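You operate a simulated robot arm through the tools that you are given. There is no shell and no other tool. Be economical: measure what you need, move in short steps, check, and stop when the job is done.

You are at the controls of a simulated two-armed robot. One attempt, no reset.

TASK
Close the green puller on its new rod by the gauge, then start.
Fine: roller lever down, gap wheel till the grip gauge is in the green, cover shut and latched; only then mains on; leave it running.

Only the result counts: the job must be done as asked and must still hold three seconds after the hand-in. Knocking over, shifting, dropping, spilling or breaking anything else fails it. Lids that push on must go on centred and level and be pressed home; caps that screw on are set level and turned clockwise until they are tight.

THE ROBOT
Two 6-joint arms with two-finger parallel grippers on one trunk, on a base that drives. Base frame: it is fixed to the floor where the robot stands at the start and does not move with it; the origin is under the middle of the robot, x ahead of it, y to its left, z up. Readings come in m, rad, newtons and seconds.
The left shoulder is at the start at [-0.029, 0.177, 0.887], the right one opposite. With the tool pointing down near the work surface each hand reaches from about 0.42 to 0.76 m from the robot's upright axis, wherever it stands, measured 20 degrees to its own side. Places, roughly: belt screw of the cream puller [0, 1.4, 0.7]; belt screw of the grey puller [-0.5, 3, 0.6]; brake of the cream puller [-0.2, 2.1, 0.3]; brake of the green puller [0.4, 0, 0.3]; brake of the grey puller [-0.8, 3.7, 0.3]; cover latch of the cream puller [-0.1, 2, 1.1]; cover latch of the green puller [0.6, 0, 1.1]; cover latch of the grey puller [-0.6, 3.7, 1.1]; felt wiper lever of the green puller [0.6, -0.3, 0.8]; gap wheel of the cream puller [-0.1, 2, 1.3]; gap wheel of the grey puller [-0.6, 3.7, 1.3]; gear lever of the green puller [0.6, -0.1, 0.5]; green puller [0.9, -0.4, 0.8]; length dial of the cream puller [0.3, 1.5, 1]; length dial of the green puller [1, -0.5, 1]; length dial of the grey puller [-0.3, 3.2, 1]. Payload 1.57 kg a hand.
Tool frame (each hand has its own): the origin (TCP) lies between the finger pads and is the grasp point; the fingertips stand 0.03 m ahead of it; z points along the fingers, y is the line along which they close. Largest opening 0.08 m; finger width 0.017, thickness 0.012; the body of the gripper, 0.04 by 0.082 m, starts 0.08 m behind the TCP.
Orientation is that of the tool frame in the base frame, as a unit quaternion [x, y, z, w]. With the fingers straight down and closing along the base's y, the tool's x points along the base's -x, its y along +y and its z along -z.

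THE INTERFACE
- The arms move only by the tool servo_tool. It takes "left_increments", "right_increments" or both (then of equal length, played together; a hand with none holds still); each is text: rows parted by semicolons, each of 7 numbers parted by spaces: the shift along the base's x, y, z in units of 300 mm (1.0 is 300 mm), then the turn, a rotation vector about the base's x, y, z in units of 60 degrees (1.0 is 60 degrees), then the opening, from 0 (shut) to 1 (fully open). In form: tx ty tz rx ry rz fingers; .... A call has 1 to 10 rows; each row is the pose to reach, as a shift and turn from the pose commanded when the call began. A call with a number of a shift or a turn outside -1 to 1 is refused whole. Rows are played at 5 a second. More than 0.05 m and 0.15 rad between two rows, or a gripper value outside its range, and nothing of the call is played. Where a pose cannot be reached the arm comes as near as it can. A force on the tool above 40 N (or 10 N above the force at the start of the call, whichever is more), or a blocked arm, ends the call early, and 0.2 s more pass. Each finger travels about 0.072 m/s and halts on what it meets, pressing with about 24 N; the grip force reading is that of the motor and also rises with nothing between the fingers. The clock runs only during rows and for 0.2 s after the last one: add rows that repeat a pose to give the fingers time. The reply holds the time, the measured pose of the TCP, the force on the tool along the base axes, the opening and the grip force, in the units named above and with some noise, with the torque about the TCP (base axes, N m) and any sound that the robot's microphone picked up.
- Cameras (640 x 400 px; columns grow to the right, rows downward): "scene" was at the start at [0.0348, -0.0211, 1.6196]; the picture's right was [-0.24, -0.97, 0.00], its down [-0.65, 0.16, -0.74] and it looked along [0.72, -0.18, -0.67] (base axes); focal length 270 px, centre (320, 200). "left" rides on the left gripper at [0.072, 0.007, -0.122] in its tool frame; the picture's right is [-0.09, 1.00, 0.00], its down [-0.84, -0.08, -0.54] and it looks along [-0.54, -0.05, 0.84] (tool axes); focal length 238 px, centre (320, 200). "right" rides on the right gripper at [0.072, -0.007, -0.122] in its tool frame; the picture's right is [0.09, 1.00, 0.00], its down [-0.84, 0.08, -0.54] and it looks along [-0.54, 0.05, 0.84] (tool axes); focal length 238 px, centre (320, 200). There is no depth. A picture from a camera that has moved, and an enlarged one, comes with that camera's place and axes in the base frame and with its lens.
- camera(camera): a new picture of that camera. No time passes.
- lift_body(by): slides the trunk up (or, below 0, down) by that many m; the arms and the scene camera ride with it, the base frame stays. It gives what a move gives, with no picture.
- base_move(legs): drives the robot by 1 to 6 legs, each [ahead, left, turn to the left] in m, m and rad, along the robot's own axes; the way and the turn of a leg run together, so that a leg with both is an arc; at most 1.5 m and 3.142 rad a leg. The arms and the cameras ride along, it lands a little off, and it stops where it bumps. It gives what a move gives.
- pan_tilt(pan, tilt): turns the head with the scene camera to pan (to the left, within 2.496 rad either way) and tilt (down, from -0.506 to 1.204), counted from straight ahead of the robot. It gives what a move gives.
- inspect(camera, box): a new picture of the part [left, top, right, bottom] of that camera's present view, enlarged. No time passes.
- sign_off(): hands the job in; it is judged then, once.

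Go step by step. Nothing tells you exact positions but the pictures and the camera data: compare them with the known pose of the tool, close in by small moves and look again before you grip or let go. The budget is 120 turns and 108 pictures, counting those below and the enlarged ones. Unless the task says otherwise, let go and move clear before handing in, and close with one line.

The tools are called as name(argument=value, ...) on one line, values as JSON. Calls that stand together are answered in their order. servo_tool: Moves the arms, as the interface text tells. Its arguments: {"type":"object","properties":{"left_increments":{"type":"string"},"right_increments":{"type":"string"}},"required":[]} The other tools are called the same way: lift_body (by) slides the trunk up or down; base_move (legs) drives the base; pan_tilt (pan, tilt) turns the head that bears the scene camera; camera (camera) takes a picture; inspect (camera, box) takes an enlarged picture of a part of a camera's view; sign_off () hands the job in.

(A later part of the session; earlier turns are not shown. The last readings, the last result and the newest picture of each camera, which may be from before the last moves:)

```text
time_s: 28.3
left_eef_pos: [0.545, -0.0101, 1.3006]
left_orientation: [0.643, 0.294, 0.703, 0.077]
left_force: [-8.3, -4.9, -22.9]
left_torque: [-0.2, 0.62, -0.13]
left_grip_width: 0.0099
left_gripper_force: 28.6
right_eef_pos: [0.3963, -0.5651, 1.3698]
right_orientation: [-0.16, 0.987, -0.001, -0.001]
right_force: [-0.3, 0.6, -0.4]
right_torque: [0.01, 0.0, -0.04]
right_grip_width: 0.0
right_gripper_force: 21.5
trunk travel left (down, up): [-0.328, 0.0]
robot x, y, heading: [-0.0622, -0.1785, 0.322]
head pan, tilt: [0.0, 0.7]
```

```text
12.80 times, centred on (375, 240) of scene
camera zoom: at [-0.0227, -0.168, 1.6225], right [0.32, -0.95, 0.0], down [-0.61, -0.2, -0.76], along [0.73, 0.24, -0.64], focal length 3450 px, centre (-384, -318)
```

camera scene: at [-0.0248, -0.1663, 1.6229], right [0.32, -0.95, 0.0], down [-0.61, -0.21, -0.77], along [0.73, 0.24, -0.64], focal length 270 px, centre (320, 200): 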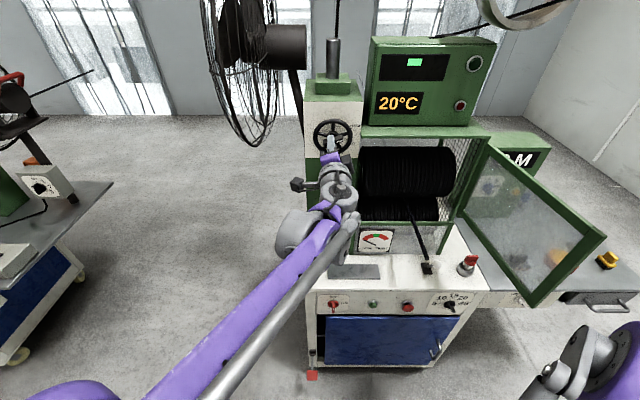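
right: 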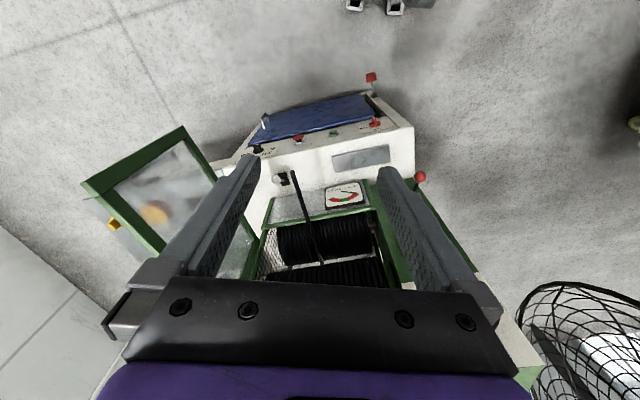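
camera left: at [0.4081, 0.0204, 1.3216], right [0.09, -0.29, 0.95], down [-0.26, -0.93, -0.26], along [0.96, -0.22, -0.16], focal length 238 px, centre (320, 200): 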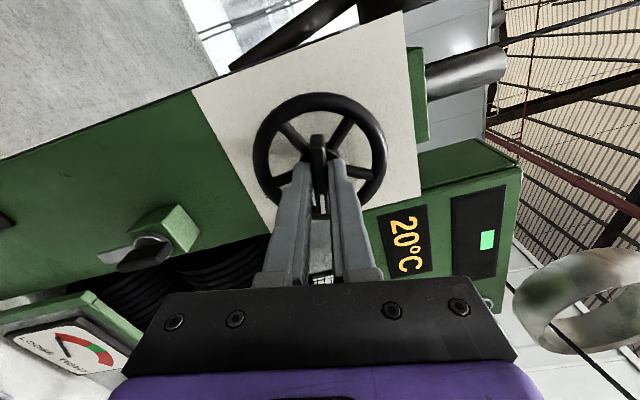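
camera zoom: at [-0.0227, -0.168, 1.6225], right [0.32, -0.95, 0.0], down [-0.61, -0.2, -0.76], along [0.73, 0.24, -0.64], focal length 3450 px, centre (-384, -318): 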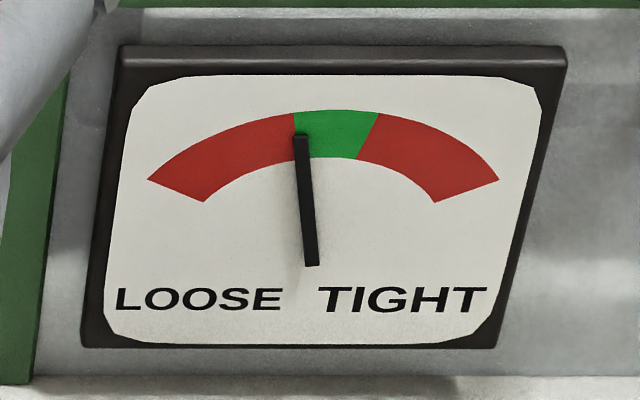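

Just at the green's edge; about 8° more to centre it.

servo_tool(left_increments="0 0 -0.004 0.06 0.02 0 0; 0 0 -0.004 0.125 0.042 0 0; 0 0 -0.004 0.125 0.042 0 0")

inspect(camera="scene", box=[350, 225, 400, 256])

```text
time_s: 29.1
left_eef_pos: [0.5443, -0.0094, 1.3016]
left_orientation: [0.661, 0.249, 0.707, 0.028]
left_force: [-8.7, -7.6, -19.6]
left_torque: [-0.15, 0.36, -0.08]
left_grip_width: 0.0096
left_gripper_force: 28.3
right_eef_pos: [0.3943, -0.5654, 1.3707]
right_orientation: [-0.161, 0.987, 0.0, 0.0]
right_force: [0.4, 0.6, 0.1]
right_torque: [0.02, -0.03, -0.01]
right_grip_width: 0.0
right_gripper_force: 20.9
trunk travel left (down, up): [-0.328, 0.0]
robot x, y, heading: [-0.0598, -0.1773, 0.327]
head pan, tilt: [0.0, 0.7]
```

```text
12.80 times, centred on (375, 240) of scene
camera zoom: at [-0.0231, -0.1688, 1.6227], right [0.32, -0.95, 0.0], down [-0.61, -0.2, -0.76], along [0.73, 0.24, -0.64], focal length 3450 px, centre (-384, -318)
```

zoom: 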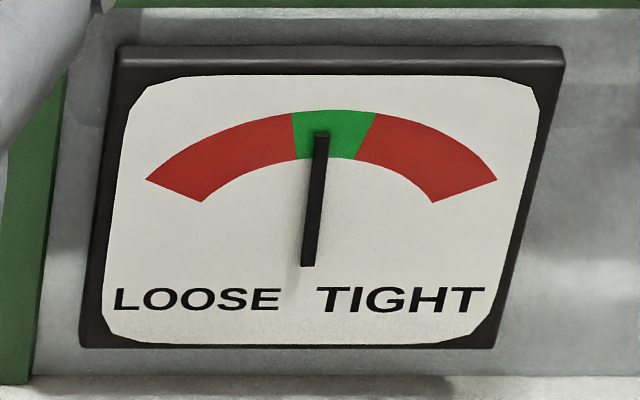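

Centred in the green. Release and back straight out, then recheck.

servo_tool(left_increments="0 0 0 0 0 0 0.2; 0 0 0 0 0 0 0.35; 0 0 0 0 0 0 0.35; -0.1 -0.034 0 0 0 0 0.35; -0.2 -0.067 0 0 0 0 0.35; -0.3 -0.1 0 0 0 0 0.35; -0.4 -0.134 0 0 0 0 0.35")

inspect(camera="scene", box=[350, 225, 400, 256])

camera(camera="left")

```text
time_s: 30.7
left_eef_pos: [0.4236, -0.0479, 1.2999]
left_orientation: [0.661, 0.25, 0.707, 0.028]
left_force: [0.3, -0.3, 0.2]
left_torque: [-0.03, -0.03, 0.03]
left_grip_width: 0.028
left_gripper_force: 0.0
right_eef_pos: [0.3935, -0.5646, 1.3702]
right_orientation: [-0.16, 0.987, 0.0, 0.001]
right_force: [-0.3, 0.3, -0.8]
right_torque: [-0.01, -0.04, 0.0]
right_grip_width: 0.0
right_gripper_force: 21.7
trunk travel left (down, up): [-0.328, 0.0]
robot x, y, heading: [-0.0599, -0.1777, 0.321]
head pan, tilt: [0.0, 0.7]
```

```text
12.80 times, centred on (375, 240) of scene
camera zoom: at [-0.0248, -0.1677, 1.6227], right [0.32, -0.95, 0.0], down [-0.61, -0.2, -0.77], along [0.73, 0.24, -0.64], focal length 3450 px, centre (-384, -318)
```

zoom: 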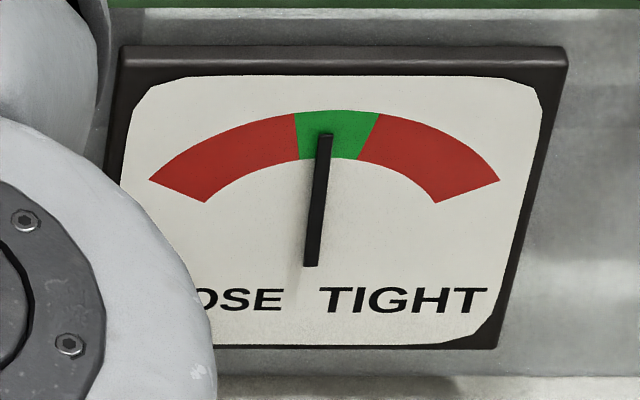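

```text
65 pictures are left
camera left: at [0.3004, -0.0649, 1.3684], right [0.3, -0.9, 0.3], down [-0.43, -0.41, -0.8], along [0.85, 0.11, -0.51], focal length 238 px, centre (320, 200)
```

left: 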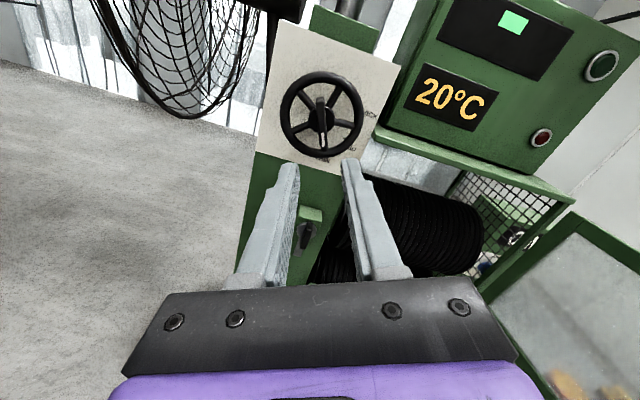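

Gauge stays in the green. Now move the left hand aside to the left, and look through the right hand camera at the cover.

servo_tool(left_increments="-0.05 0.1 0 0 0 0 0.35; -0.1 0.2 0 0 0 0 0.35; -0.15 0.3 0 0 0 0 0.35; -0.2 0.4 0 0 0 0 0.35")

camera(camera="right")

camera(camera="scene")

```text
time_s: 31.7
left_eef_pos: [0.3608, 0.0724, 1.3015]
left_orientation: [0.661, 0.251, 0.707, 0.029]
left_force: [-0.5, -0.7, 0.1]
left_torque: [0.01, 0.0, 0.0]
left_grip_width: 0.0279
left_gripper_force: 0.0
right_eef_pos: [0.3956, -0.564, 1.3711]
right_orientation: [-0.161, 0.987, 0.0, 0.0]
right_force: [-0.3, 0.3, 0.7]
right_torque: [0.01, -0.02, -0.01]
right_grip_width: 0.0
right_gripper_force: 21.4
trunk travel left (down, up): [-0.328, 0.0]
robot x, y, heading: [-0.0628, -0.1801, 0.317]
head pan, tilt: [0.0, 0.7]
```

```text
64 pictures are left
camera right: at [0.3292, -0.5942, 1.4925], right [-0.4, 0.92, 0.0], down [0.77, 0.34, 0.54], along [0.5, 0.22, -0.84], focal length 238 px, centre (320, 200)
```

right: 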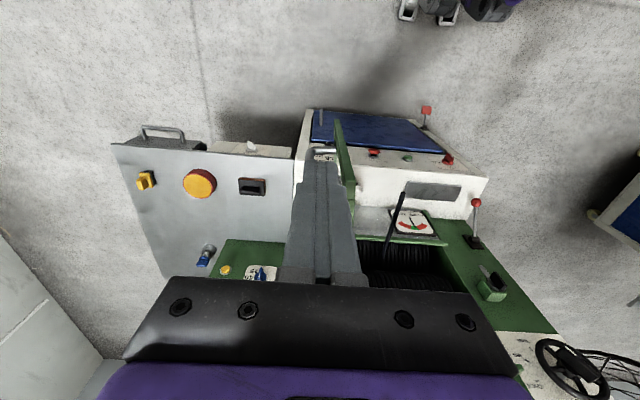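

```text
63 pictures are left
camera scene: at [-0.0243, -0.1673, 1.6227], right [0.32, -0.95, 0.0], down [-0.61, -0.2, -0.77], along [0.73, 0.24, -0.64], focal length 270 px, centre (320, 200)
```

scene: 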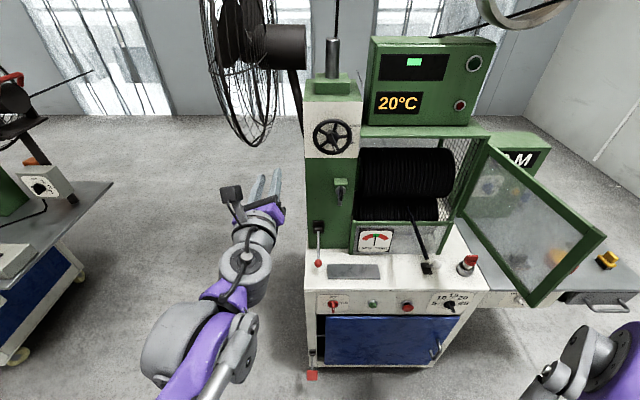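

The lever is down, gauge green. Next I pitch the right hand forward 45° on the cover's outer side, at height.

servo_tool(right_increments="0 -0.03 0 0.03 -0.0889 0 0; 0 -0.06 0 0.06 -0.1777 0 0; 0.02 -0.09 0 0.0898 -0.2666 0 0; 0.03 -0.11 0 0.1197 -0.3554 0 0; 0.037 -0.11 0 0.1496 -0.4443 0 0; 0.037 -0.11 0 0.1796 -0.5331 0 0; 0.037 -0.11 0 0.2095 -0.622 0 0; 0.037 -0.11 0 0.2394 -0.7108 0 0")

camera(camera="right")

camera(camera="scene")

```text
time_s: 33.5
left_eef_pos: [0.3627, 0.0714, 1.2997]
left_orientation: [0.661, 0.25, 0.707, 0.029]
left_force: [-0.7, -0.5, -0.4]
left_torque: [0.0, 0.0, -0.01]
left_grip_width: 0.0281
left_gripper_force: 0.1
right_eef_pos: [0.4058, -0.5987, 1.37]
right_orientation: [-0.148, 0.912, 0.062, 0.378]
right_force: [-0.2, 0.1, 0.2]
right_torque: [-0.01, -0.06, 0.03]
right_grip_width: 0.0002
right_gripper_force: 21.4
trunk travel left (down, up): [-0.328, 0.0]
robot x, y, heading: [-0.0622, -0.1794, 0.321]
head pan, tilt: [0.0, 0.7]
```

```text
62 pictures are left
camera right: at [0.2789, -0.6485, 1.4055], right [-0.38, 0.92, -0.06], down [0.17, 0.14, 0.98], along [0.91, 0.36, -0.21], focal length 238 px, centre (320, 200)
```

right: 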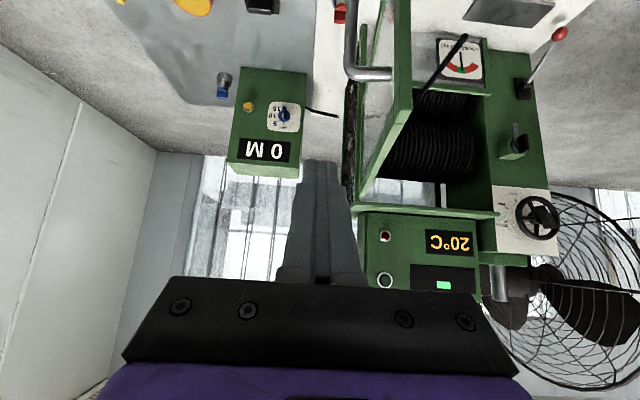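

```text
61 pictures are left
camera scene: at [-0.0238, -0.1676, 1.6227], right [0.32, -0.95, 0.0], down [-0.61, -0.2, -0.77], along [0.73, 0.24, -0.64], focal length 270 px, centre (320, 200)
```

scene: 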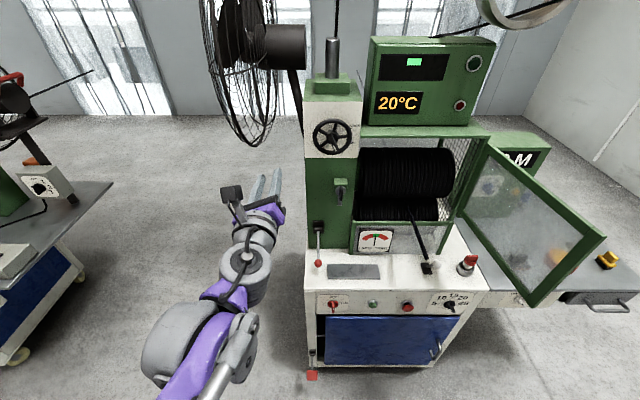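

There is a grab handle on the outer stile (top about z = 1.24). I'll push on the stile above it; first lower beside it.

servo_tool(right_increments="0.05 0.05 0 0 0 0 0; 0.094 0.091 -0.1 0 0 0 0; 0.094 0.091 -0.2 0 0 0 0; 0.094 0.091 -0.263 0 0 0 0; 0.094 0.091 -0.263 0 0 0 0")

camera(camera="right")

```text
time_s: 34.7
left_eef_pos: [0.3628, 0.0726, 1.3013]
left_orientation: [0.661, 0.25, 0.707, 0.028]
left_force: [-0.4, 1.1, 0.1]
left_torque: [0.0, 0.0, 0.01]
left_grip_width: 0.0277
left_gripper_force: 0.0
right_eef_pos: [0.4358, -0.5693, 1.2913]
right_orientation: [-0.149, 0.912, 0.062, 0.378]
right_force: [-0.1, -0.2, 0.1]
right_torque: [0.04, -0.01, 0.0]
right_grip_width: 0.0
right_gripper_force: 21.3
trunk travel left (down, up): [-0.328, 0.0]
robot x, y, heading: [-0.0605, -0.1803, 0.318]
head pan, tilt: [0.0, 0.7]
```

```text
60 pictures are left
camera right: at [0.3085, -0.6208, 1.3263], right [-0.38, 0.92, -0.06], down [0.17, 0.14, 0.98], along [0.91, 0.36, -0.21], focal length 238 px, centre (320, 200)
```

right: 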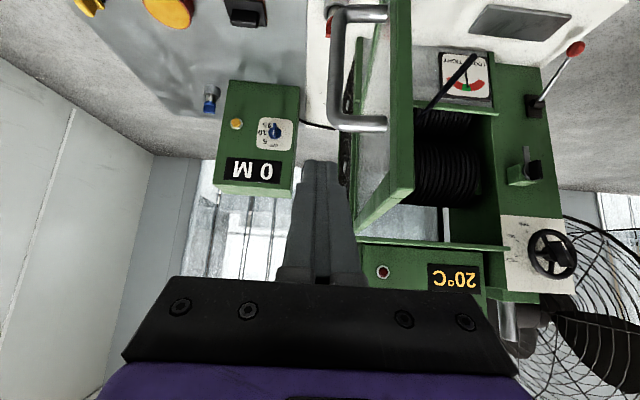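

Path clear; push the cover through the first part of its arc.

servo_tool(right_increments="-0.031 0.092 0 0 0 0 0; -0.054 0.155 0 0 0 0 0; -0.077 0.217 0 0 0 0 0; -0.098 0.28 0 0 0 0 0; -0.119 0.343 0 0 0 0 0; -0.131 0.392 0 0 0 0 0; -0.142 0.441 0 0 0 0 0; -0.148 0.515 0 0 0 0 0; -0.153 0.589 0 0 0 0 0; -0.148 0.652 0 0 0 0 0")

camera(camera="scene")

camera(camera="right")

```text
time_s: 36.9
left_eef_pos: [0.3629, 0.0711, 1.3001]
left_orientation: [0.661, 0.25, 0.707, 0.027]
left_force: [-0.3, 0.1, -0.1]
left_torque: [0.0, -0.02, 0.01]
left_grip_width: 0.0281
left_gripper_force: 0.1
right_eef_pos: [0.3884, -0.3733, 1.2932]
right_orientation: [-0.148, 0.912, 0.063, 0.378]
right_force: [-0.4, -0.1, -0.3]
right_torque: [0.01, 0.04, 0.01]
right_grip_width: 0.0
right_gripper_force: 21.5
trunk travel left (down, up): [-0.328, 0.0]
robot x, y, heading: [-0.0605, -0.1844, 0.32]
head pan, tilt: [0.0, 0.7]
```

```text
59 pictures are left
camera scene: at [-0.0236, -0.1674, 1.6227], right [0.32, -0.95, 0.0], down [-0.61, -0.2, -0.77], along [0.73, 0.24, -0.64], focal length 270 px, centre (320, 200)
```

scene: 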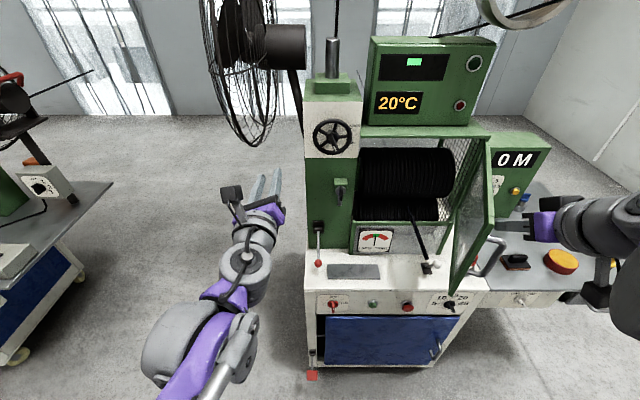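

```text
58 pictures are left
camera right: at [0.2617, -0.4239, 1.3272], right [-0.38, 0.92, -0.06], down [0.17, 0.14, 0.97], along [0.91, 0.36, -0.21], focal length 238 px, centre (320, 200)
```

right: 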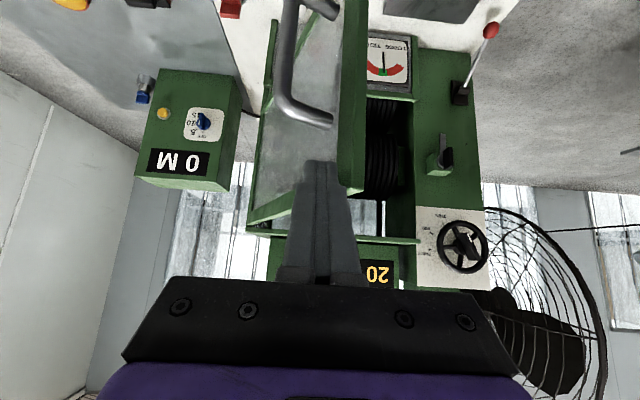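

servo_tool(right_increments="0.014 0.063 0 0 0 0 0; 0.028 0.135 0 0 0 0 0; 0.043 0.208 0 0 0 0 0; 0.065 0.268 0 0 0 0 0; 0.086 0.328 0 0 0 0 0; 0.118 0.395 0 0 0 0 0; 0.151 0.461 0 0 0 0 0; 0.187 0.514 0 0 0 0 0; 0.222 0.567 0 0 0 0 0; 0.271 0.622 0 0 0 0 0")

camera(camera="scene")

```text
time_s: 39.1
left_eef_pos: [0.3617, 0.0717, 1.3]
left_orientation: [0.661, 0.249, 0.707, 0.028]
left_force: [0.1, -0.1, 0.4]
left_torque: [-0.01, 0.0, 0.0]
left_grip_width: 0.0281
left_gripper_force: 0.1
right_eef_pos: [0.4703, -0.1877, 1.2907]
right_orientation: [-0.148, 0.912, 0.062, 0.378]
right_force: [0.7, 0.3, -0.6]
right_torque: [0.01, 0.0, -0.02]
right_grip_width: 0.0
right_gripper_force: 21.1
trunk travel left (down, up): [-0.328, 0.0]
robot x, y, heading: [-0.0567, -0.1775, 0.321]
head pan, tilt: [0.0, 0.7]
```

```text
57 pictures are left
camera scene: at [-0.0225, -0.1672, 1.6227], right [0.32, -0.95, 0.0], down [-0.61, -0.2, -0.76], along [0.72, 0.24, -0.64], focal length 270 px, centre (320, 200)
```

scene: 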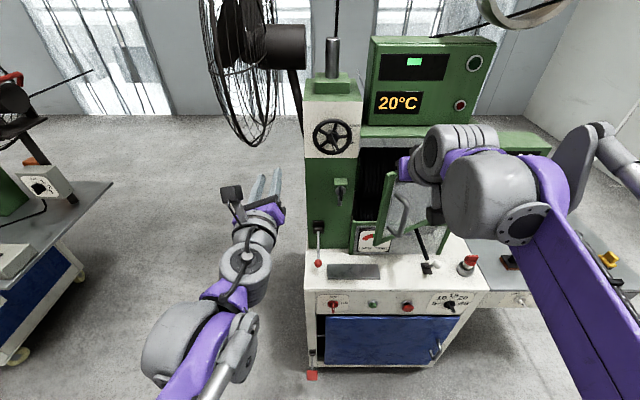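

servo_tool(right_increments="0.047 0.058 0 0 0 0 0; 0.095 0.1 0 0 0 0 0; 0.142 0.143 0 0 0 0 0; 0.18 0.17 0 0 0 0 0; 0.22 0.194 0 0 0 0 0; 0.26 0.218 0 0 0 0 0; 0.299 0.241 0 0 0 0 0; 0.341 0.261 0 0 0 0 0; 0.381 0.279 0 0 0 0 0")

camera(camera="scene")

camera(camera="left")

```text
time_s: 41.1
left_eef_pos: [0.3628, 0.0712, 1.3005]
left_orientation: [0.661, 0.25, 0.707, 0.028]
left_force: [0.4, -0.8, 0.3]
left_torque: [0.01, 0.03, 0.01]
left_grip_width: 0.0281
left_gripper_force: 0.0
right_eef_pos: [0.5866, -0.1046, 1.2911]
right_orientation: [-0.149, 0.912, 0.062, 0.377]
right_force: [-0.5, -0.3, 0.1]
right_torque: [-0.01, 0.03, 0.0]
right_grip_width: 0.0
right_gripper_force: 21.8
trunk travel left (down, up): [-0.328, 0.0]
robot x, y, heading: [-0.0589, -0.1803, 0.321]
head pan, tilt: [0.0, 0.7]
```

```text
56 pictures are left
camera scene: at [-0.0228, -0.1675, 1.6227], right [0.32, -0.95, 0.0], down [-0.61, -0.2, -0.76], along [0.73, 0.24, -0.64], focal length 270 px, centre (320, 200)
```

scene: 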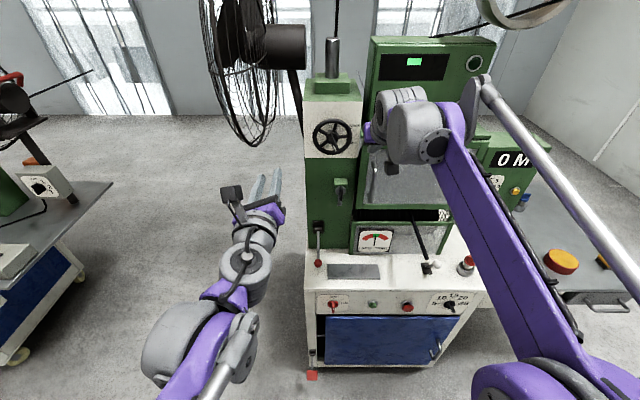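

```text
55 pictures are left
camera left: at [0.2406, 0.055, 1.3688], right [0.3, -0.9, 0.3], down [-0.43, -0.41, -0.8], along [0.85, 0.11, -0.52], focal length 238 px, centre (320, 200)
```

left: 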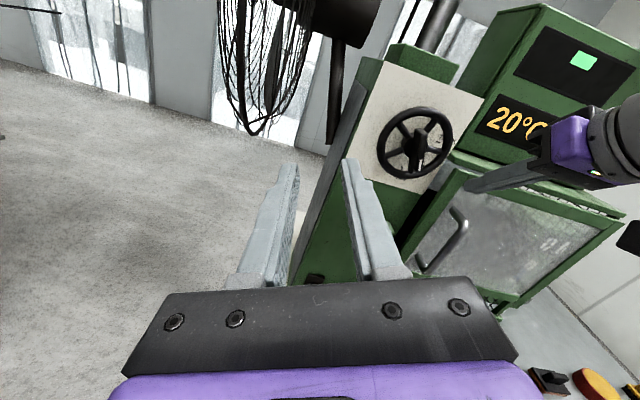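

Nearly shut. Push straight in until it seats.

servo_tool(right_increments="0.032 0.0106 0 0 0 0 0; 0.063 0.021 0 0 0 0 0; 0.095 0.032 0 0 0 0 0; 0.126 0.042 0 0 0 0 0; 0.15 0.051 0 0 0 0 0")

inspect(camera="left", box=[360, 90, 640, 310])

```text
time_s: 41.8
left_eef_pos: [0.3583, 0.0693, 1.3018]
left_orientation: [0.66, 0.249, 0.708, 0.028]
left_force: [0.2, -0.4, 0.4]
left_torque: [0.01, 0.0, 0.0]
left_grip_width: 0.0278
left_gripper_force: 0.1
right_eef_pos: [0.5961, -0.102, 1.2916]
right_orientation: [-0.148, 0.915, 0.06, 0.37]
right_force: [-27.8, -8.0, -2.6]
right_torque: [-0.07, 0.52, -0.01]
right_grip_width: 0.0
right_gripper_force: 21.0
trunk travel left (down, up): [-0.328, 0.0]
robot x, y, heading: [-0.0606, -0.179, 0.323]
head pan, tilt: [0.0, 0.7]
stopped in row 3 (right hand): the force on the tool passed its limit at 46 N (the readings are from after the stop); the commanded pose is now the measured one
```

```text
1.82 times, centred on (500, 200) of left
camera zoom: at [0.2363, 0.0534, 1.3702], right [0.3, -0.9, 0.3], down [-0.43, -0.41, -0.8], along [0.85, 0.11, -0.51], focal length 433 px, centre (-7, 200)
```

zoom: 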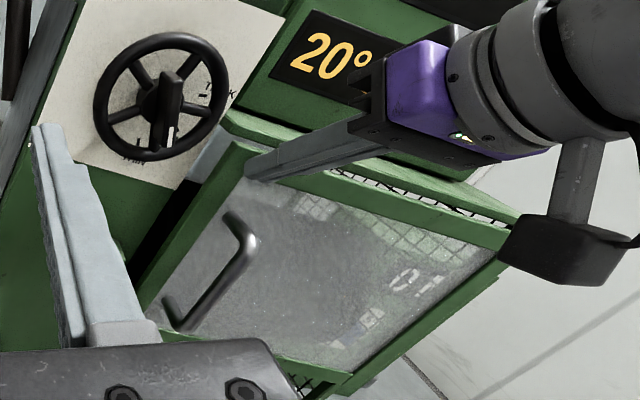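

inspect(camera="scene", box=[320, 110, 480, 230])

```text
3.33 times, centred on (400, 170) of scene
camera zoom: at [-0.0282, -0.1691, 1.6229], right [0.32, -0.95, 0.0], down [-0.61, -0.2, -0.77], along [0.73, 0.24, -0.64], focal length 898 px, centre (53, 300)
```

zoom: 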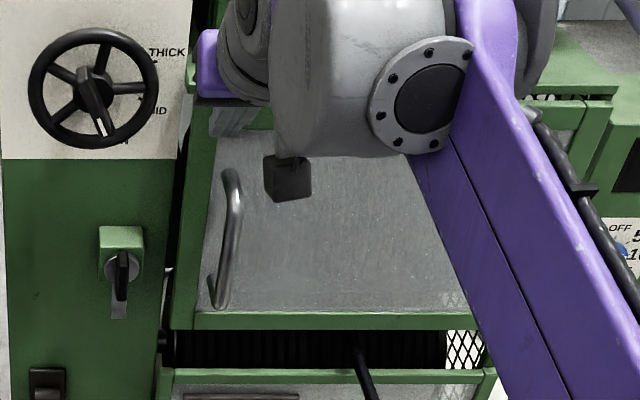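

Cover is seated and held by the right hand. Latch tongue hangs down; it must swing right over the cover stile. I bring the left hand in front of the latch (keeping the right hand holding).

servo_tool(left_increments="0 0 -0.13 0.053 0.018 0 0.35; 0 0 -0.26 0.106 0.036 0 0.35; 0 0 -0.39 0.159 0.054 0 0.35; 0 -0.06 -0.517 0.212 0.071 0 0.35; 0.07 -0.18 -0.517 0.265 0.089 0 0.35; 0.14 -0.3 -0.517 0.318 0.107 0 0.35; 0.21 -0.4 -0.517 0.371 0.125 0 0.35; 0.277 -0.48 -0.517 0.371 0.125 0 0.35; 0.277 -0.48 -0.517 0.371 0.125 0 0.35")

camera(camera="left")

camera(camera="scene")

```text
time_s: 43.8
left_eef_pos: [0.4411, -0.0738, 1.1481]
left_orientation: [0.697, 0.11, 0.699, -0.116]
left_force: [-0.1, -0.2, 0.0]
left_torque: [-0.01, 0.01, -0.01]
left_grip_width: 0.0282
left_gripper_force: 0.1
right_eef_pos: [0.5959, -0.1014, 1.2919]
right_orientation: [-0.149, 0.914, 0.061, 0.371]
right_force: [-32.1, -9.5, -9.3]
right_torque: [-0.13, 0.79, 0.01]
right_grip_width: 0.0001
right_gripper_force: 21.3
trunk travel left (down, up): [-0.328, 0.0]
robot x, y, heading: [-0.061, -0.1804, 0.327]
head pan, tilt: [0.0, 0.7]
```

```text
52 pictures are left
camera left: at [0.3273, -0.1176, 1.2186], right [0.31, -0.94, -0.1], down [-0.54, -0.09, -0.84], along [0.78, 0.32, -0.54], focal length 238 px, centre (320, 200)
```

left: 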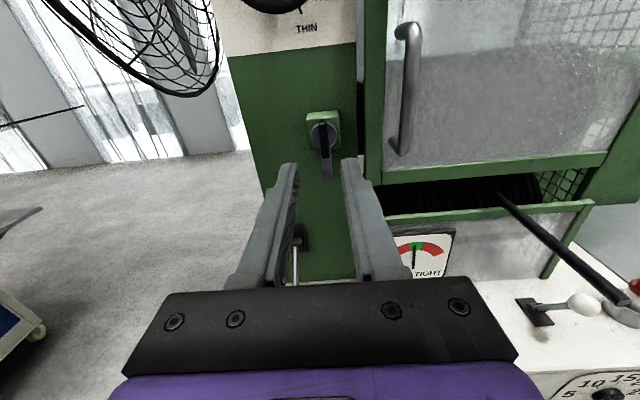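

```text
51 pictures are left
camera scene: at [-0.0297, -0.1697, 1.6228], right [0.32, -0.95, 0.0], down [-0.61, -0.2, -0.77], along [0.73, 0.24, -0.64], focal length 270 px, centre (320, 200)
```

scene: 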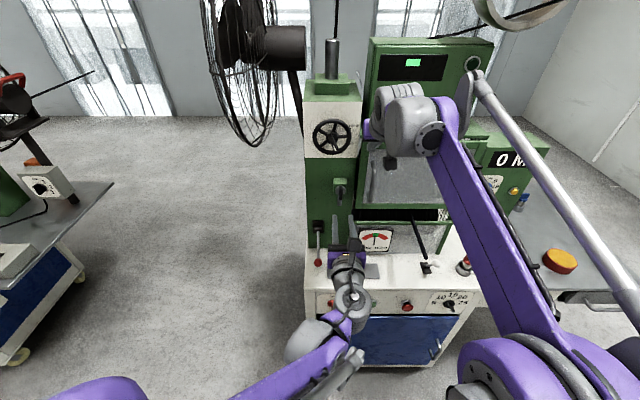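

inspect(camera="left", box=[270, 90, 390, 200])

inspect(camera="scene", box=[310, 165, 390, 215])

```text
3.64 times, centred on (330, 145) of left
camera zoom: at [0.3273, -0.1176, 1.2186], right [0.31, -0.94, -0.1], down [-0.54, -0.09, -0.84], along [0.78, 0.32, -0.54], focal length 867 px, centre (284, 400)
```

zoom: 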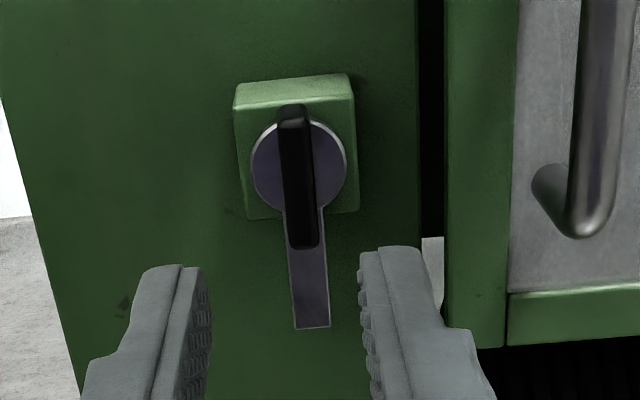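

```text
8.00 times, centred on (350, 190) of scene
camera zoom: at [-0.0297, -0.1697, 1.6228], right [0.32, -0.95, 0.0], down [-0.61, -0.2, -0.77], along [0.73, 0.24, -0.64], focal length 2156 px, centre (80, 280)
```

zoom: 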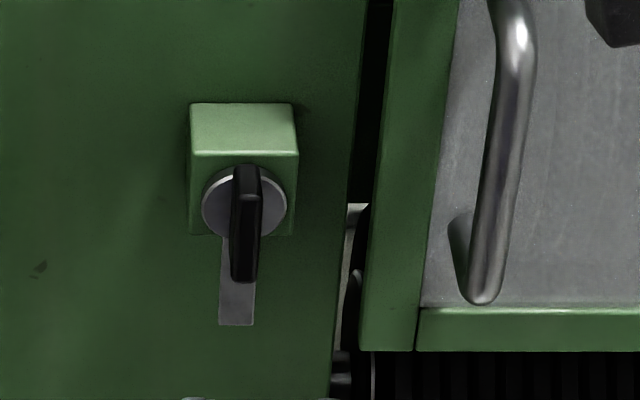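

Latch wing: front at depth ≈0.523, z ≈1.132. Move in around it and close.

servo_tool(left_increments="0 0 -0.053 0 0 0 0.35; 0.12 0.039 -0.053 0 0 0 0.35; 0.24 0.078 -0.053 0 0 0 0.35; 0.3 0.098 -0.053 0 0 0 0.35; 0.357 0.117 -0.053 0 0 0 0.35; 0.357 0.117 -0.053 0 0 0 0.35")

inspect(camera="left", box=[220, 100, 420, 230])

```text
time_s: 45.2
left_eef_pos: [0.5459, -0.039, 1.1308]
left_orientation: [0.697, 0.11, 0.699, -0.116]
left_force: [0.7, -0.7, 0.4]
left_torque: [0.02, 0.02, 0.0]
left_grip_width: 0.0282
left_gripper_force: 0.1
right_eef_pos: [0.5959, -0.1007, 1.2922]
right_orientation: [-0.148, 0.914, 0.061, 0.372]
right_force: [-32.3, -9.9, -9.4]
right_torque: [-0.18, 0.76, 0.02]
right_grip_width: 0.0001
right_gripper_force: 21.5
trunk travel left (down, up): [-0.328, 0.0]
robot x, y, heading: [-0.0593, -0.1814, 0.325]
head pan, tilt: [0.0, 0.7]
```

```text
3.08 times, centred on (320, 165) of left
camera zoom: at [0.4341, -0.0837, 1.2023], right [0.31, -0.94, -0.1], down [-0.54, -0.09, -0.84], along [0.78, 0.32, -0.54], focal length 733 px, centre (320, 308)
```

zoom: 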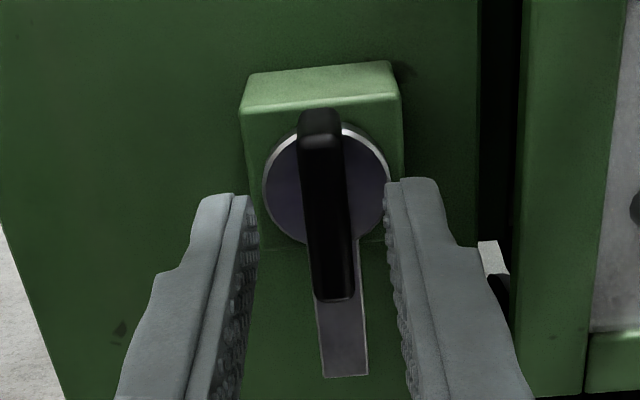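

Well placed around the wing. Close and turn counter-clockwise (tongue down → right).

servo_tool(left_increments="0 0 0 0 0 0 0.2; 0 0 0 0 0 0 0; 0 0 0 0 0 0 0; 0 0 0 -0.1 -0.034 0 0; 0 0 0 -0.2 -0.067 0 0; 0 0 0 -0.3 -0.101 0 0; 0 0 0 -0.4 -0.135 0 0; 0 0 0 -0.4 -0.135 0 0")

camera(camera="left")

inspect(camera="scene", box=[310, 165, 390, 215])

```text
time_s: 47.0
left_eef_pos: [0.5467, -0.0409, 1.1316]
left_orientation: [0.655, 0.261, 0.708, 0.04]
left_force: [-8.8, -10.8, -16.3]
left_torque: [-0.2, 0.68, -0.35]
left_grip_width: 0.0098
left_gripper_force: 28.3
right_eef_pos: [0.5964, -0.1013, 1.2912]
right_orientation: [-0.149, 0.914, 0.061, 0.371]
right_force: [-31.3, -3.0, -6.2]
right_torque: [-0.18, 0.6, 0.19]
right_grip_width: 0.0002
right_gripper_force: 20.9
trunk travel left (down, up): [-0.328, 0.0]
robot x, y, heading: [-0.0609, -0.1801, 0.322]
head pan, tilt: [0.0, 0.7]
```

```text
47 pictures are left
camera left: at [0.424, -0.0547, 1.1981], right [0.29, -0.89, 0.34], down [-0.42, -0.44, -0.79], along [0.86, 0.09, -0.51], focal length 238 px, centre (320, 200)
```

left: 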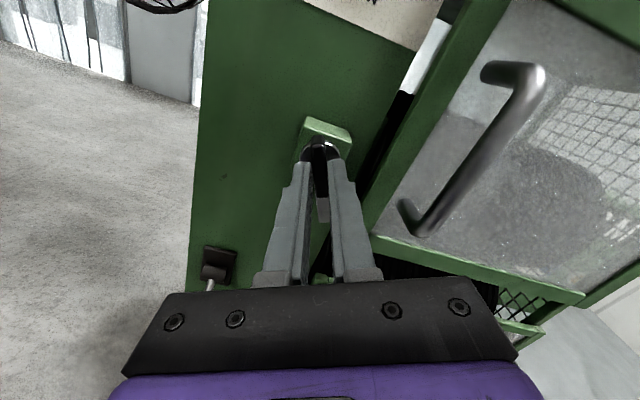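

```text
8.00 times, centred on (350, 190) of scene
camera zoom: at [-0.0298, -0.1702, 1.6227], right [0.32, -0.95, 0.0], down [-0.61, -0.2, -0.77], along [0.73, 0.24, -0.64], focal length 2156 px, centre (80, 280)
```

zoom: 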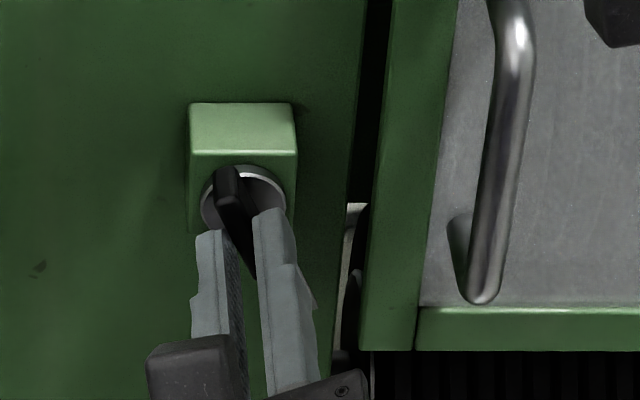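

servo_tool(left_increments="0 0 -0.003 -0.095 -0.032 0 0; 0 0 -0.003 -0.19 -0.064 0 0; 0 0 -0.003 -0.285 -0.096 0 0; 0 0 -0.003 -0.38 -0.128 0 0; 0 0 -0.003 -0.475 -0.16 0 0; 0 0 -0.003 -0.57 -0.192 0 0; 0 0 -0.003 -0.665 -0.224 0 0; 0 0 -0.003 -0.76 -0.256 0 0; 0 0 -0.003 -0.855 -0.288 0 0; 0 0 -0.003 -0.855 -0.288 0 0")

camera(camera="left")

inspect(camera="scene", box=[310, 165, 390, 215])

```text
time_s: 49.2
left_eef_pos: [0.5476, -0.0377, 1.1303]
left_orientation: [0.463, 0.532, 0.612, 0.358]
left_force: [-17.8, -3.2, -13.8]
left_torque: [-0.13, 0.44, 0.06]
left_grip_width: 0.01
left_gripper_force: 28.4
right_eef_pos: [0.596, -0.1007, 1.2921]
right_orientation: [-0.148, 0.916, 0.06, 0.369]
right_force: [-15.8, -5.9, -7.7]
right_torque: [-0.08, 0.48, 0.04]
right_grip_width: 0.0002
right_gripper_force: 22.0
trunk travel left (down, up): [-0.328, 0.0]
robot x, y, heading: [-0.0593, -0.1778, 0.324]
head pan, tilt: [0.0, 0.7]
stopped in row 10 (left hand): the force on the tool passed its limit at 41 N (the readings are from after the stop); the commanded pose is now the measured one
```

```text
45 pictures are left
camera left: at [0.4106, -0.0108, 1.1491], right [0.08, -0.26, 0.96], down [-0.25, -0.94, -0.23], along [0.96, -0.23, -0.14], focal length 238 px, centre (320, 200)
```

left: 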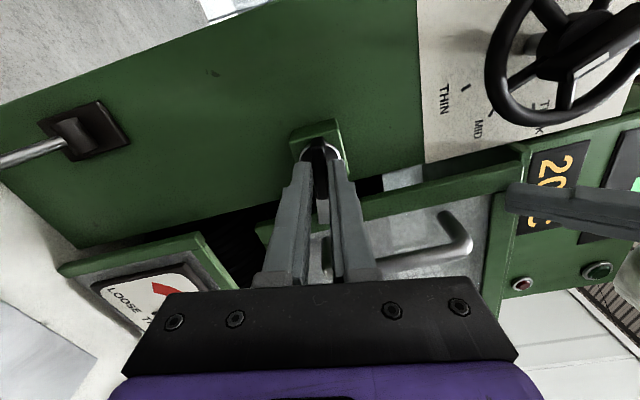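

```text
8.00 times, centred on (350, 190) of scene
camera zoom: at [-0.0286, -0.1691, 1.6232], right [0.32, -0.95, 0.0], down [-0.61, -0.2, -0.77], along [0.73, 0.24, -0.64], focal length 2156 px, centre (80, 280)
```

zoom: 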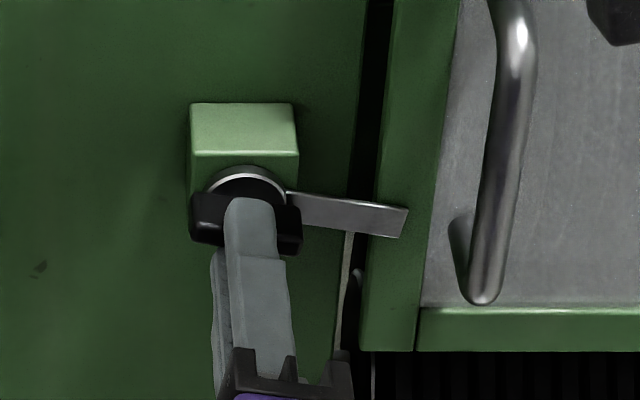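

The tongue is now over the stile, about 8° short of level. A little more.

servo_tool(left_increments="-0.005 0 -0.004 0 0 0 0; -0.005 0 -0.004 -0.06 -0.02 0 0; -0.005 0 -0.004 -0.12 -0.04 0 0; -0.005 0 -0.004 -0.18 -0.06 0 0; -0.005 0 -0.004 -0.18 -0.06 0 0")

inspect(camera="scene", box=[310, 165, 390, 215])

```text
time_s: 50.5
left_eef_pos: [0.5474, -0.0388, 1.1297]
left_orientation: [0.409, 0.574, 0.574, 0.416]
left_force: [-4.2, -1.4, 5.4]
left_torque: [0.32, 0.09, 0.27]
left_grip_width: 0.0097
left_gripper_force: 27.5
right_eef_pos: [0.5969, -0.1013, 1.2918]
right_orientation: [-0.148, 0.915, 0.06, 0.37]
right_force: [-9.5, -3.4, 3.3]
right_torque: [0.05, 0.11, -0.04]
right_grip_width: 0.0
right_gripper_force: 21.3
trunk travel left (down, up): [-0.328, 0.0]
robot x, y, heading: [-0.0649, -0.1819, 0.322]
head pan, tilt: [0.0, 0.7]
stopped in row 5 (right hand): the force on the tool passed its limit at 40 N (the readings are from after the stop); the commanded pose is now the measured one
```

```text
8.00 times, centred on (350, 190) of scene
camera zoom: at [-0.0279, -0.1691, 1.623], right [0.32, -0.95, 0.0], down [-0.61, -0.2, -0.77], along [0.73, 0.24, -0.64], focal length 2156 px, centre (80, 280)
```

zoom: 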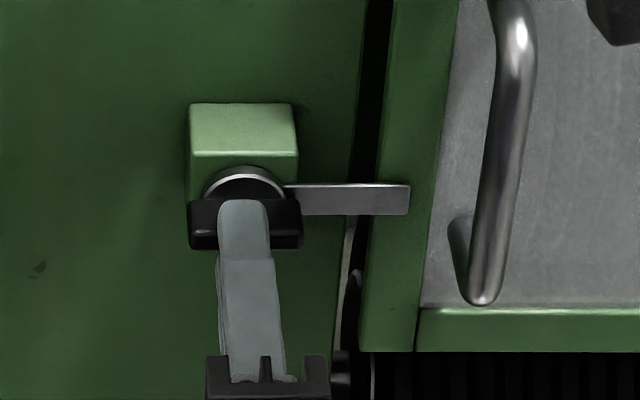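

Tongue is level across the cover: latched. Release and back both hands out.

servo_tool(left_increments="0 0 0 0 0 0 0.2; 0 0 0 0 0 0 0.35; 0 0 0 0 0 0 0.35; -0.1 -0.034 0 0 0 0 0.35; -0.2 -0.067 0 0 0 0 0.35; -0.3 -0.101 0 0 0 0 0.35; -0.4 -0.135 0 0 0 0 0.35; -0.4 -0.135 0 0 0 0 0.35", right_increments="0 0 0 0 0 0 0; 0 0 0 0 0 0 0; 0 0 0 0 0 0 0; -0.05 -0.017 0 0 0 0 0; -0.1 -0.034 0 0 0 0 0; -0.16 -0.07 0 0 0 0 0; -0.23 -0.2 0 0 0 0 0; -0.3 -0.33 0 0 0 0 0")

inspect(camera="scene", box=[300, 110, 500, 250])

```text
time_s: 52.3
left_eef_pos: [0.4304, -0.0786, 1.1272]
left_orientation: [0.409, 0.575, 0.574, 0.416]
left_force: [-0.1, -0.6, 1.2]
left_torque: [-0.02, 0.01, 0.02]
left_grip_width: 0.0279
left_gripper_force: 0.1
right_eef_pos: [0.5127, -0.1997, 1.2916]
right_orientation: [-0.148, 0.916, 0.06, 0.369]
right_force: [-0.1, -0.3, -0.4]
right_torque: [-0.01, -0.02, 0.01]
right_grip_width: 0.0
right_gripper_force: 21.3
trunk travel left (down, up): [-0.328, 0.0]
robot x, y, heading: [-0.0578, -0.1813, 0.328]
head pan, tilt: [0.0, 0.7]
```

```text
2.86 times, centred on (400, 180) of scene
camera zoom: at [-0.0247, -0.1686, 1.6227], right [0.32, -0.95, 0.0], down [-0.61, -0.2, -0.77], along [0.73, 0.24, -0.64], focal length 770 px, centre (91, 257)
```

zoom: 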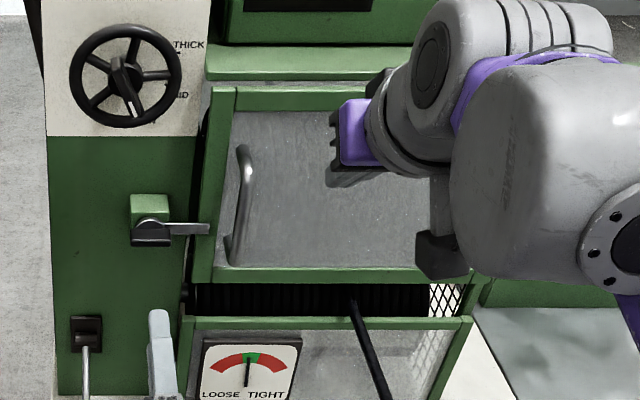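

Closed, latched and in the green. The mains knob sits low on the front panel, so I back the base off a little and view it.

base_move(legs=[[-0.18, 0, 0]])

camera(camera="scene")

```text
time_s: 53.8
left_eef_pos: [0.2627, -0.1335, 1.128]
left_orientation: [0.408, 0.576, 0.574, 0.416]
left_force: [-0.7, 0.0, 0.6]
left_torque: [0.01, -0.01, 0.0]
left_grip_width: 0.0278
left_gripper_force: 0.1
right_eef_pos: [0.343, -0.2547, 1.2924]
right_orientation: [-0.15, 0.915, 0.061, 0.369]
right_force: [0.2, -0.7, -0.1]
right_torque: [-0.01, -0.01, -0.01]
right_grip_width: 0.0001
right_gripper_force: 20.6
trunk travel left (down, up): [-0.328, 0.0]
robot x, y, heading: [-0.2313, -0.2401, 0.322]
head pan, tilt: [0.0, 0.7]
```

```text
41 pictures are left
camera scene: at [-0.1934, -0.2246, 1.623], right [0.32, -0.95, 0.0], down [-0.61, -0.21, -0.76], along [0.72, 0.24, -0.64], focal length 270 px, centre (320, 200)
```

scene: 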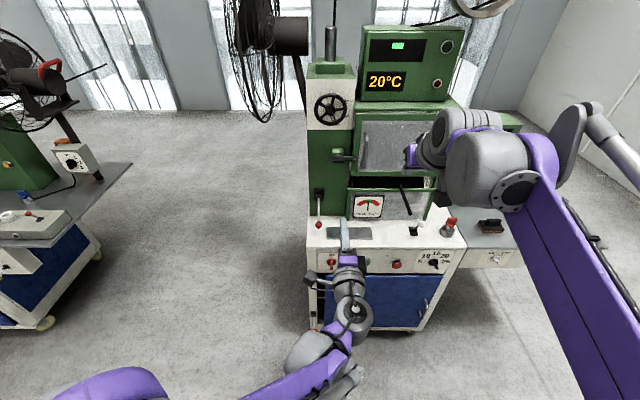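

servo_tool(left_increments="0 0 -0.1 -0.095 -0.032 0 0.35; 0 0 -0.2 -0.19 -0.064 0 0.35; 0 0 -0.3 -0.285 -0.096 0 0.35; 0 0 -0.4 -0.38 -0.128 0 0.35; 0 0 -0.5 -0.475 -0.16 0 0.35; 0 0 -0.6 -0.57 -0.192 0 0.35; 0 0 -0.7 -0.665 -0.224 0 0.35; 0 0 -0.8 -0.76 -0.256 0 0.35; 0 0 -0.9 -0.855 -0.288 0 0.35; 0 0 -1 -0.95 -0.32 0 0.35")

servo_tool(left_increments="0 0 -0.06 -0.1 -0.034 0 0.35; 0 0 -0.12 -0.2 -0.067 0 0.35; 0 0 -0.18 -0.3 -0.101 0 0.35; 0 0 -0.23 -0.41 -0.138 0 0.35; 0 0 -0.23 -0.41 -0.138 0 0.35")

camera(camera="left")

camera(camera="scene")

```text
time_s: 56.0
left_eef_pos: [0.347, -0.1617, 0.8715]
left_orientation: [0.064, 0.705, 0.288, 0.645]
left_force: [0.3, -0.9, -0.2]
left_torque: [0.0, 0.02, -0.01]
left_grip_width: 0.0279
left_gripper_force: 0.0
left hand out of reach, approached as far as the arm can: row 5, 6, 7, 8, 9, 10
right_eef_pos: [0.3428, -0.254, 1.2915]
right_orientation: [-0.15, 0.916, 0.061, 0.368]
right_force: [-0.2, 0.6, -1.1]
right_torque: [-0.01, 0.0, 0.0]
right_grip_width: 0.0001
right_gripper_force: 21.9
trunk travel left (down, up): [-0.328, 0.0]
robot x, y, heading: [-0.2304, -0.2384, 0.325]
head pan, tilt: [0.0, 0.7]
```

```text
time_s: 57.2
left_eef_pos: [0.3657, -0.1696, 0.8072]
left_orientation: [-0.096, 0.701, 0.135, 0.693]
left_force: [0.0, -0.1, 1.2]
left_torque: [0.01, 0.01, 0.01]
left_grip_width: 0.0278
left_gripper_force: 0.1
left hand out of reach, approached as far as the arm can: row 1, 2, 3, 4, 5
right_eef_pos: [0.3422, -0.2537, 1.2933]
right_orientation: [-0.149, 0.915, 0.061, 0.369]
right_force: [0.3, -0.4, 0.8]
right_torque: [-0.02, -0.02, 0.02]
right_grip_width: 0.0
right_gripper_force: 20.9
trunk travel left (down, up): [-0.328, 0.0]
robot x, y, heading: [-0.2317, -0.239, 0.323]
head pan, tilt: [0.0, 0.7]
```

```text
40 pictures are left
camera left: at [0.2474, -0.1976, 0.7352], right [-0.32, 0.94, 0.15], down [-0.47, -0.29, 0.83], along [0.82, 0.2, 0.53], focal length 238 px, centre (320, 200)
```

left: 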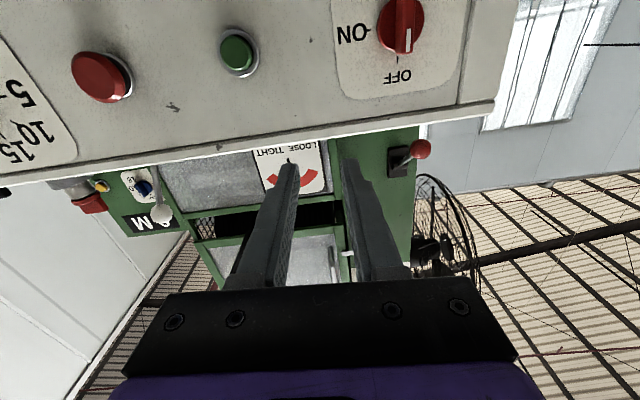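

```text
39 pictures are left
camera scene: at [-0.1946, -0.2249, 1.6227], right [0.32, -0.95, 0.0], down [-0.61, -0.21, -0.77], along [0.73, 0.24, -0.64], focal length 270 px, centre (320, 200)
```

scene: 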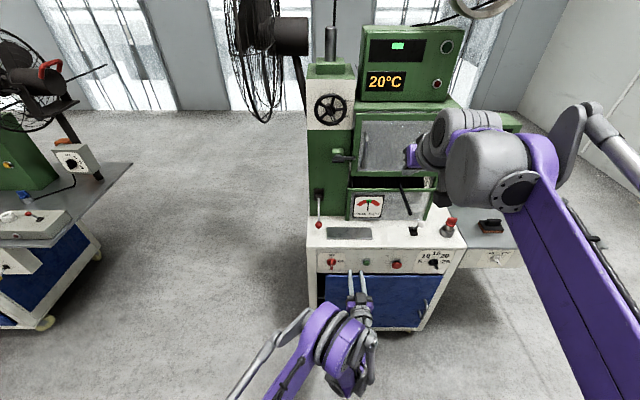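

Too low for the arm at this trunk height. I'll raise the hand back, lower the trunk, and come again.

servo_tool(left_increments="0 0 0.15 0 0 0 0.35; 0 0 0.3 0 0 0 0.35; 0 0 0.45 0 0 0 0.35; -0.1 0.05 0.6 0 0 0 0.35; -0.2 0.1 0.75 0 0 0 0.35; -0.264 0.157 0.85 0 0 0 0.35; -0.264 0.157 0.85 0 0 0 0.35")

lift_body(by=-0.28)

camera(camera="scene")

camera(camera="left")

```text
refused: row 4 steps farther than a row can; nothing moved
```

```text
time_s: 60.0
left_eef_pos: [0.3661, -0.1693, 0.5267]
left_orientation: [-0.095, 0.701, 0.135, 0.694]
left_force: [-0.3, 0.9, 0.6]
left_torque: [0.01, -0.01, 0.0]
left_grip_width: 0.0281
left_gripper_force: 0.1
right_eef_pos: [0.3421, -0.254, 1.0114]
right_orientation: [-0.149, 0.916, 0.062, 0.368]
right_force: [-0.7, 0.4, -1.6]
right_torque: [-0.02, -0.02, 0.02]
right_grip_width: 0.0
right_gripper_force: 21.3
trunk travel left (down, up): [-0.048, 0.28]
robot x, y, heading: [-0.2274, -0.2349, 0.325]
head pan, tilt: [0.0, 0.7]
```

```text
38 pictures are left
camera scene: at [-0.1541, -0.2113, 1.3311], right [0.32, -0.95, 0.0], down [-0.61, -0.21, -0.77], along [0.73, 0.24, -0.64], focal length 270 px, centre (320, 200)
```

scene: 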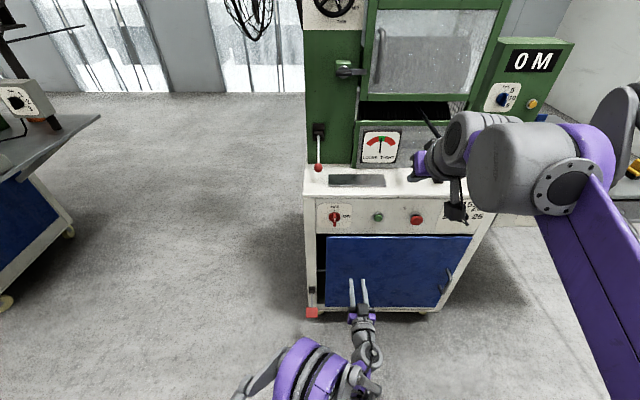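

```text
37 pictures are left
camera left: at [0.2467, -0.1973, 0.455], right [-0.32, 0.94, 0.15], down [-0.47, -0.29, 0.83], along [0.82, 0.19, 0.54], focal length 238 px, centre (320, 200)
```

left: 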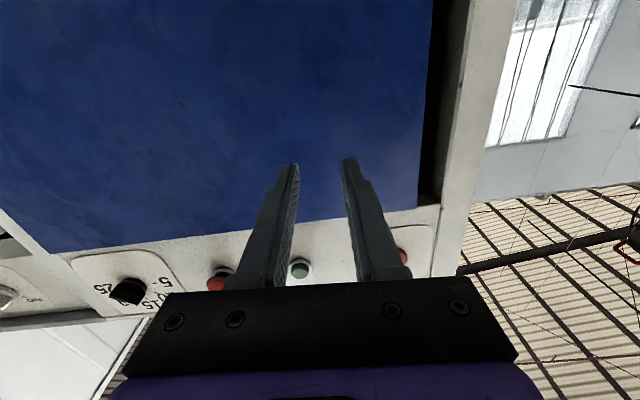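

inspect(camera="scene", box=[305, 190, 385, 240])

```text
8.00 times, centred on (345, 215) of scene
camera zoom: at [-0.1541, -0.2113, 1.3311], right [0.32, -0.95, 0.0], down [-0.61, -0.21, -0.77], along [0.73, 0.24, -0.64], focal length 2156 px, centre (120, 80)
```

zoom: 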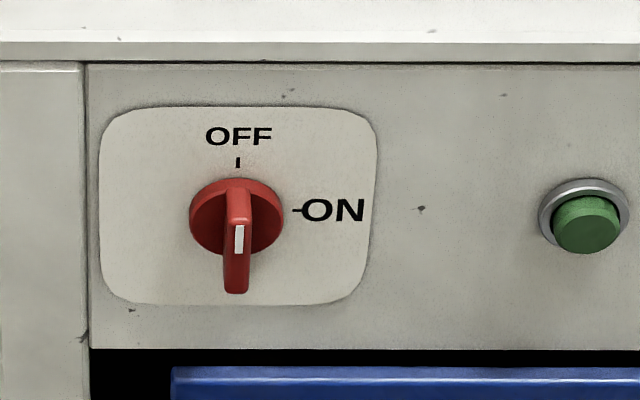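

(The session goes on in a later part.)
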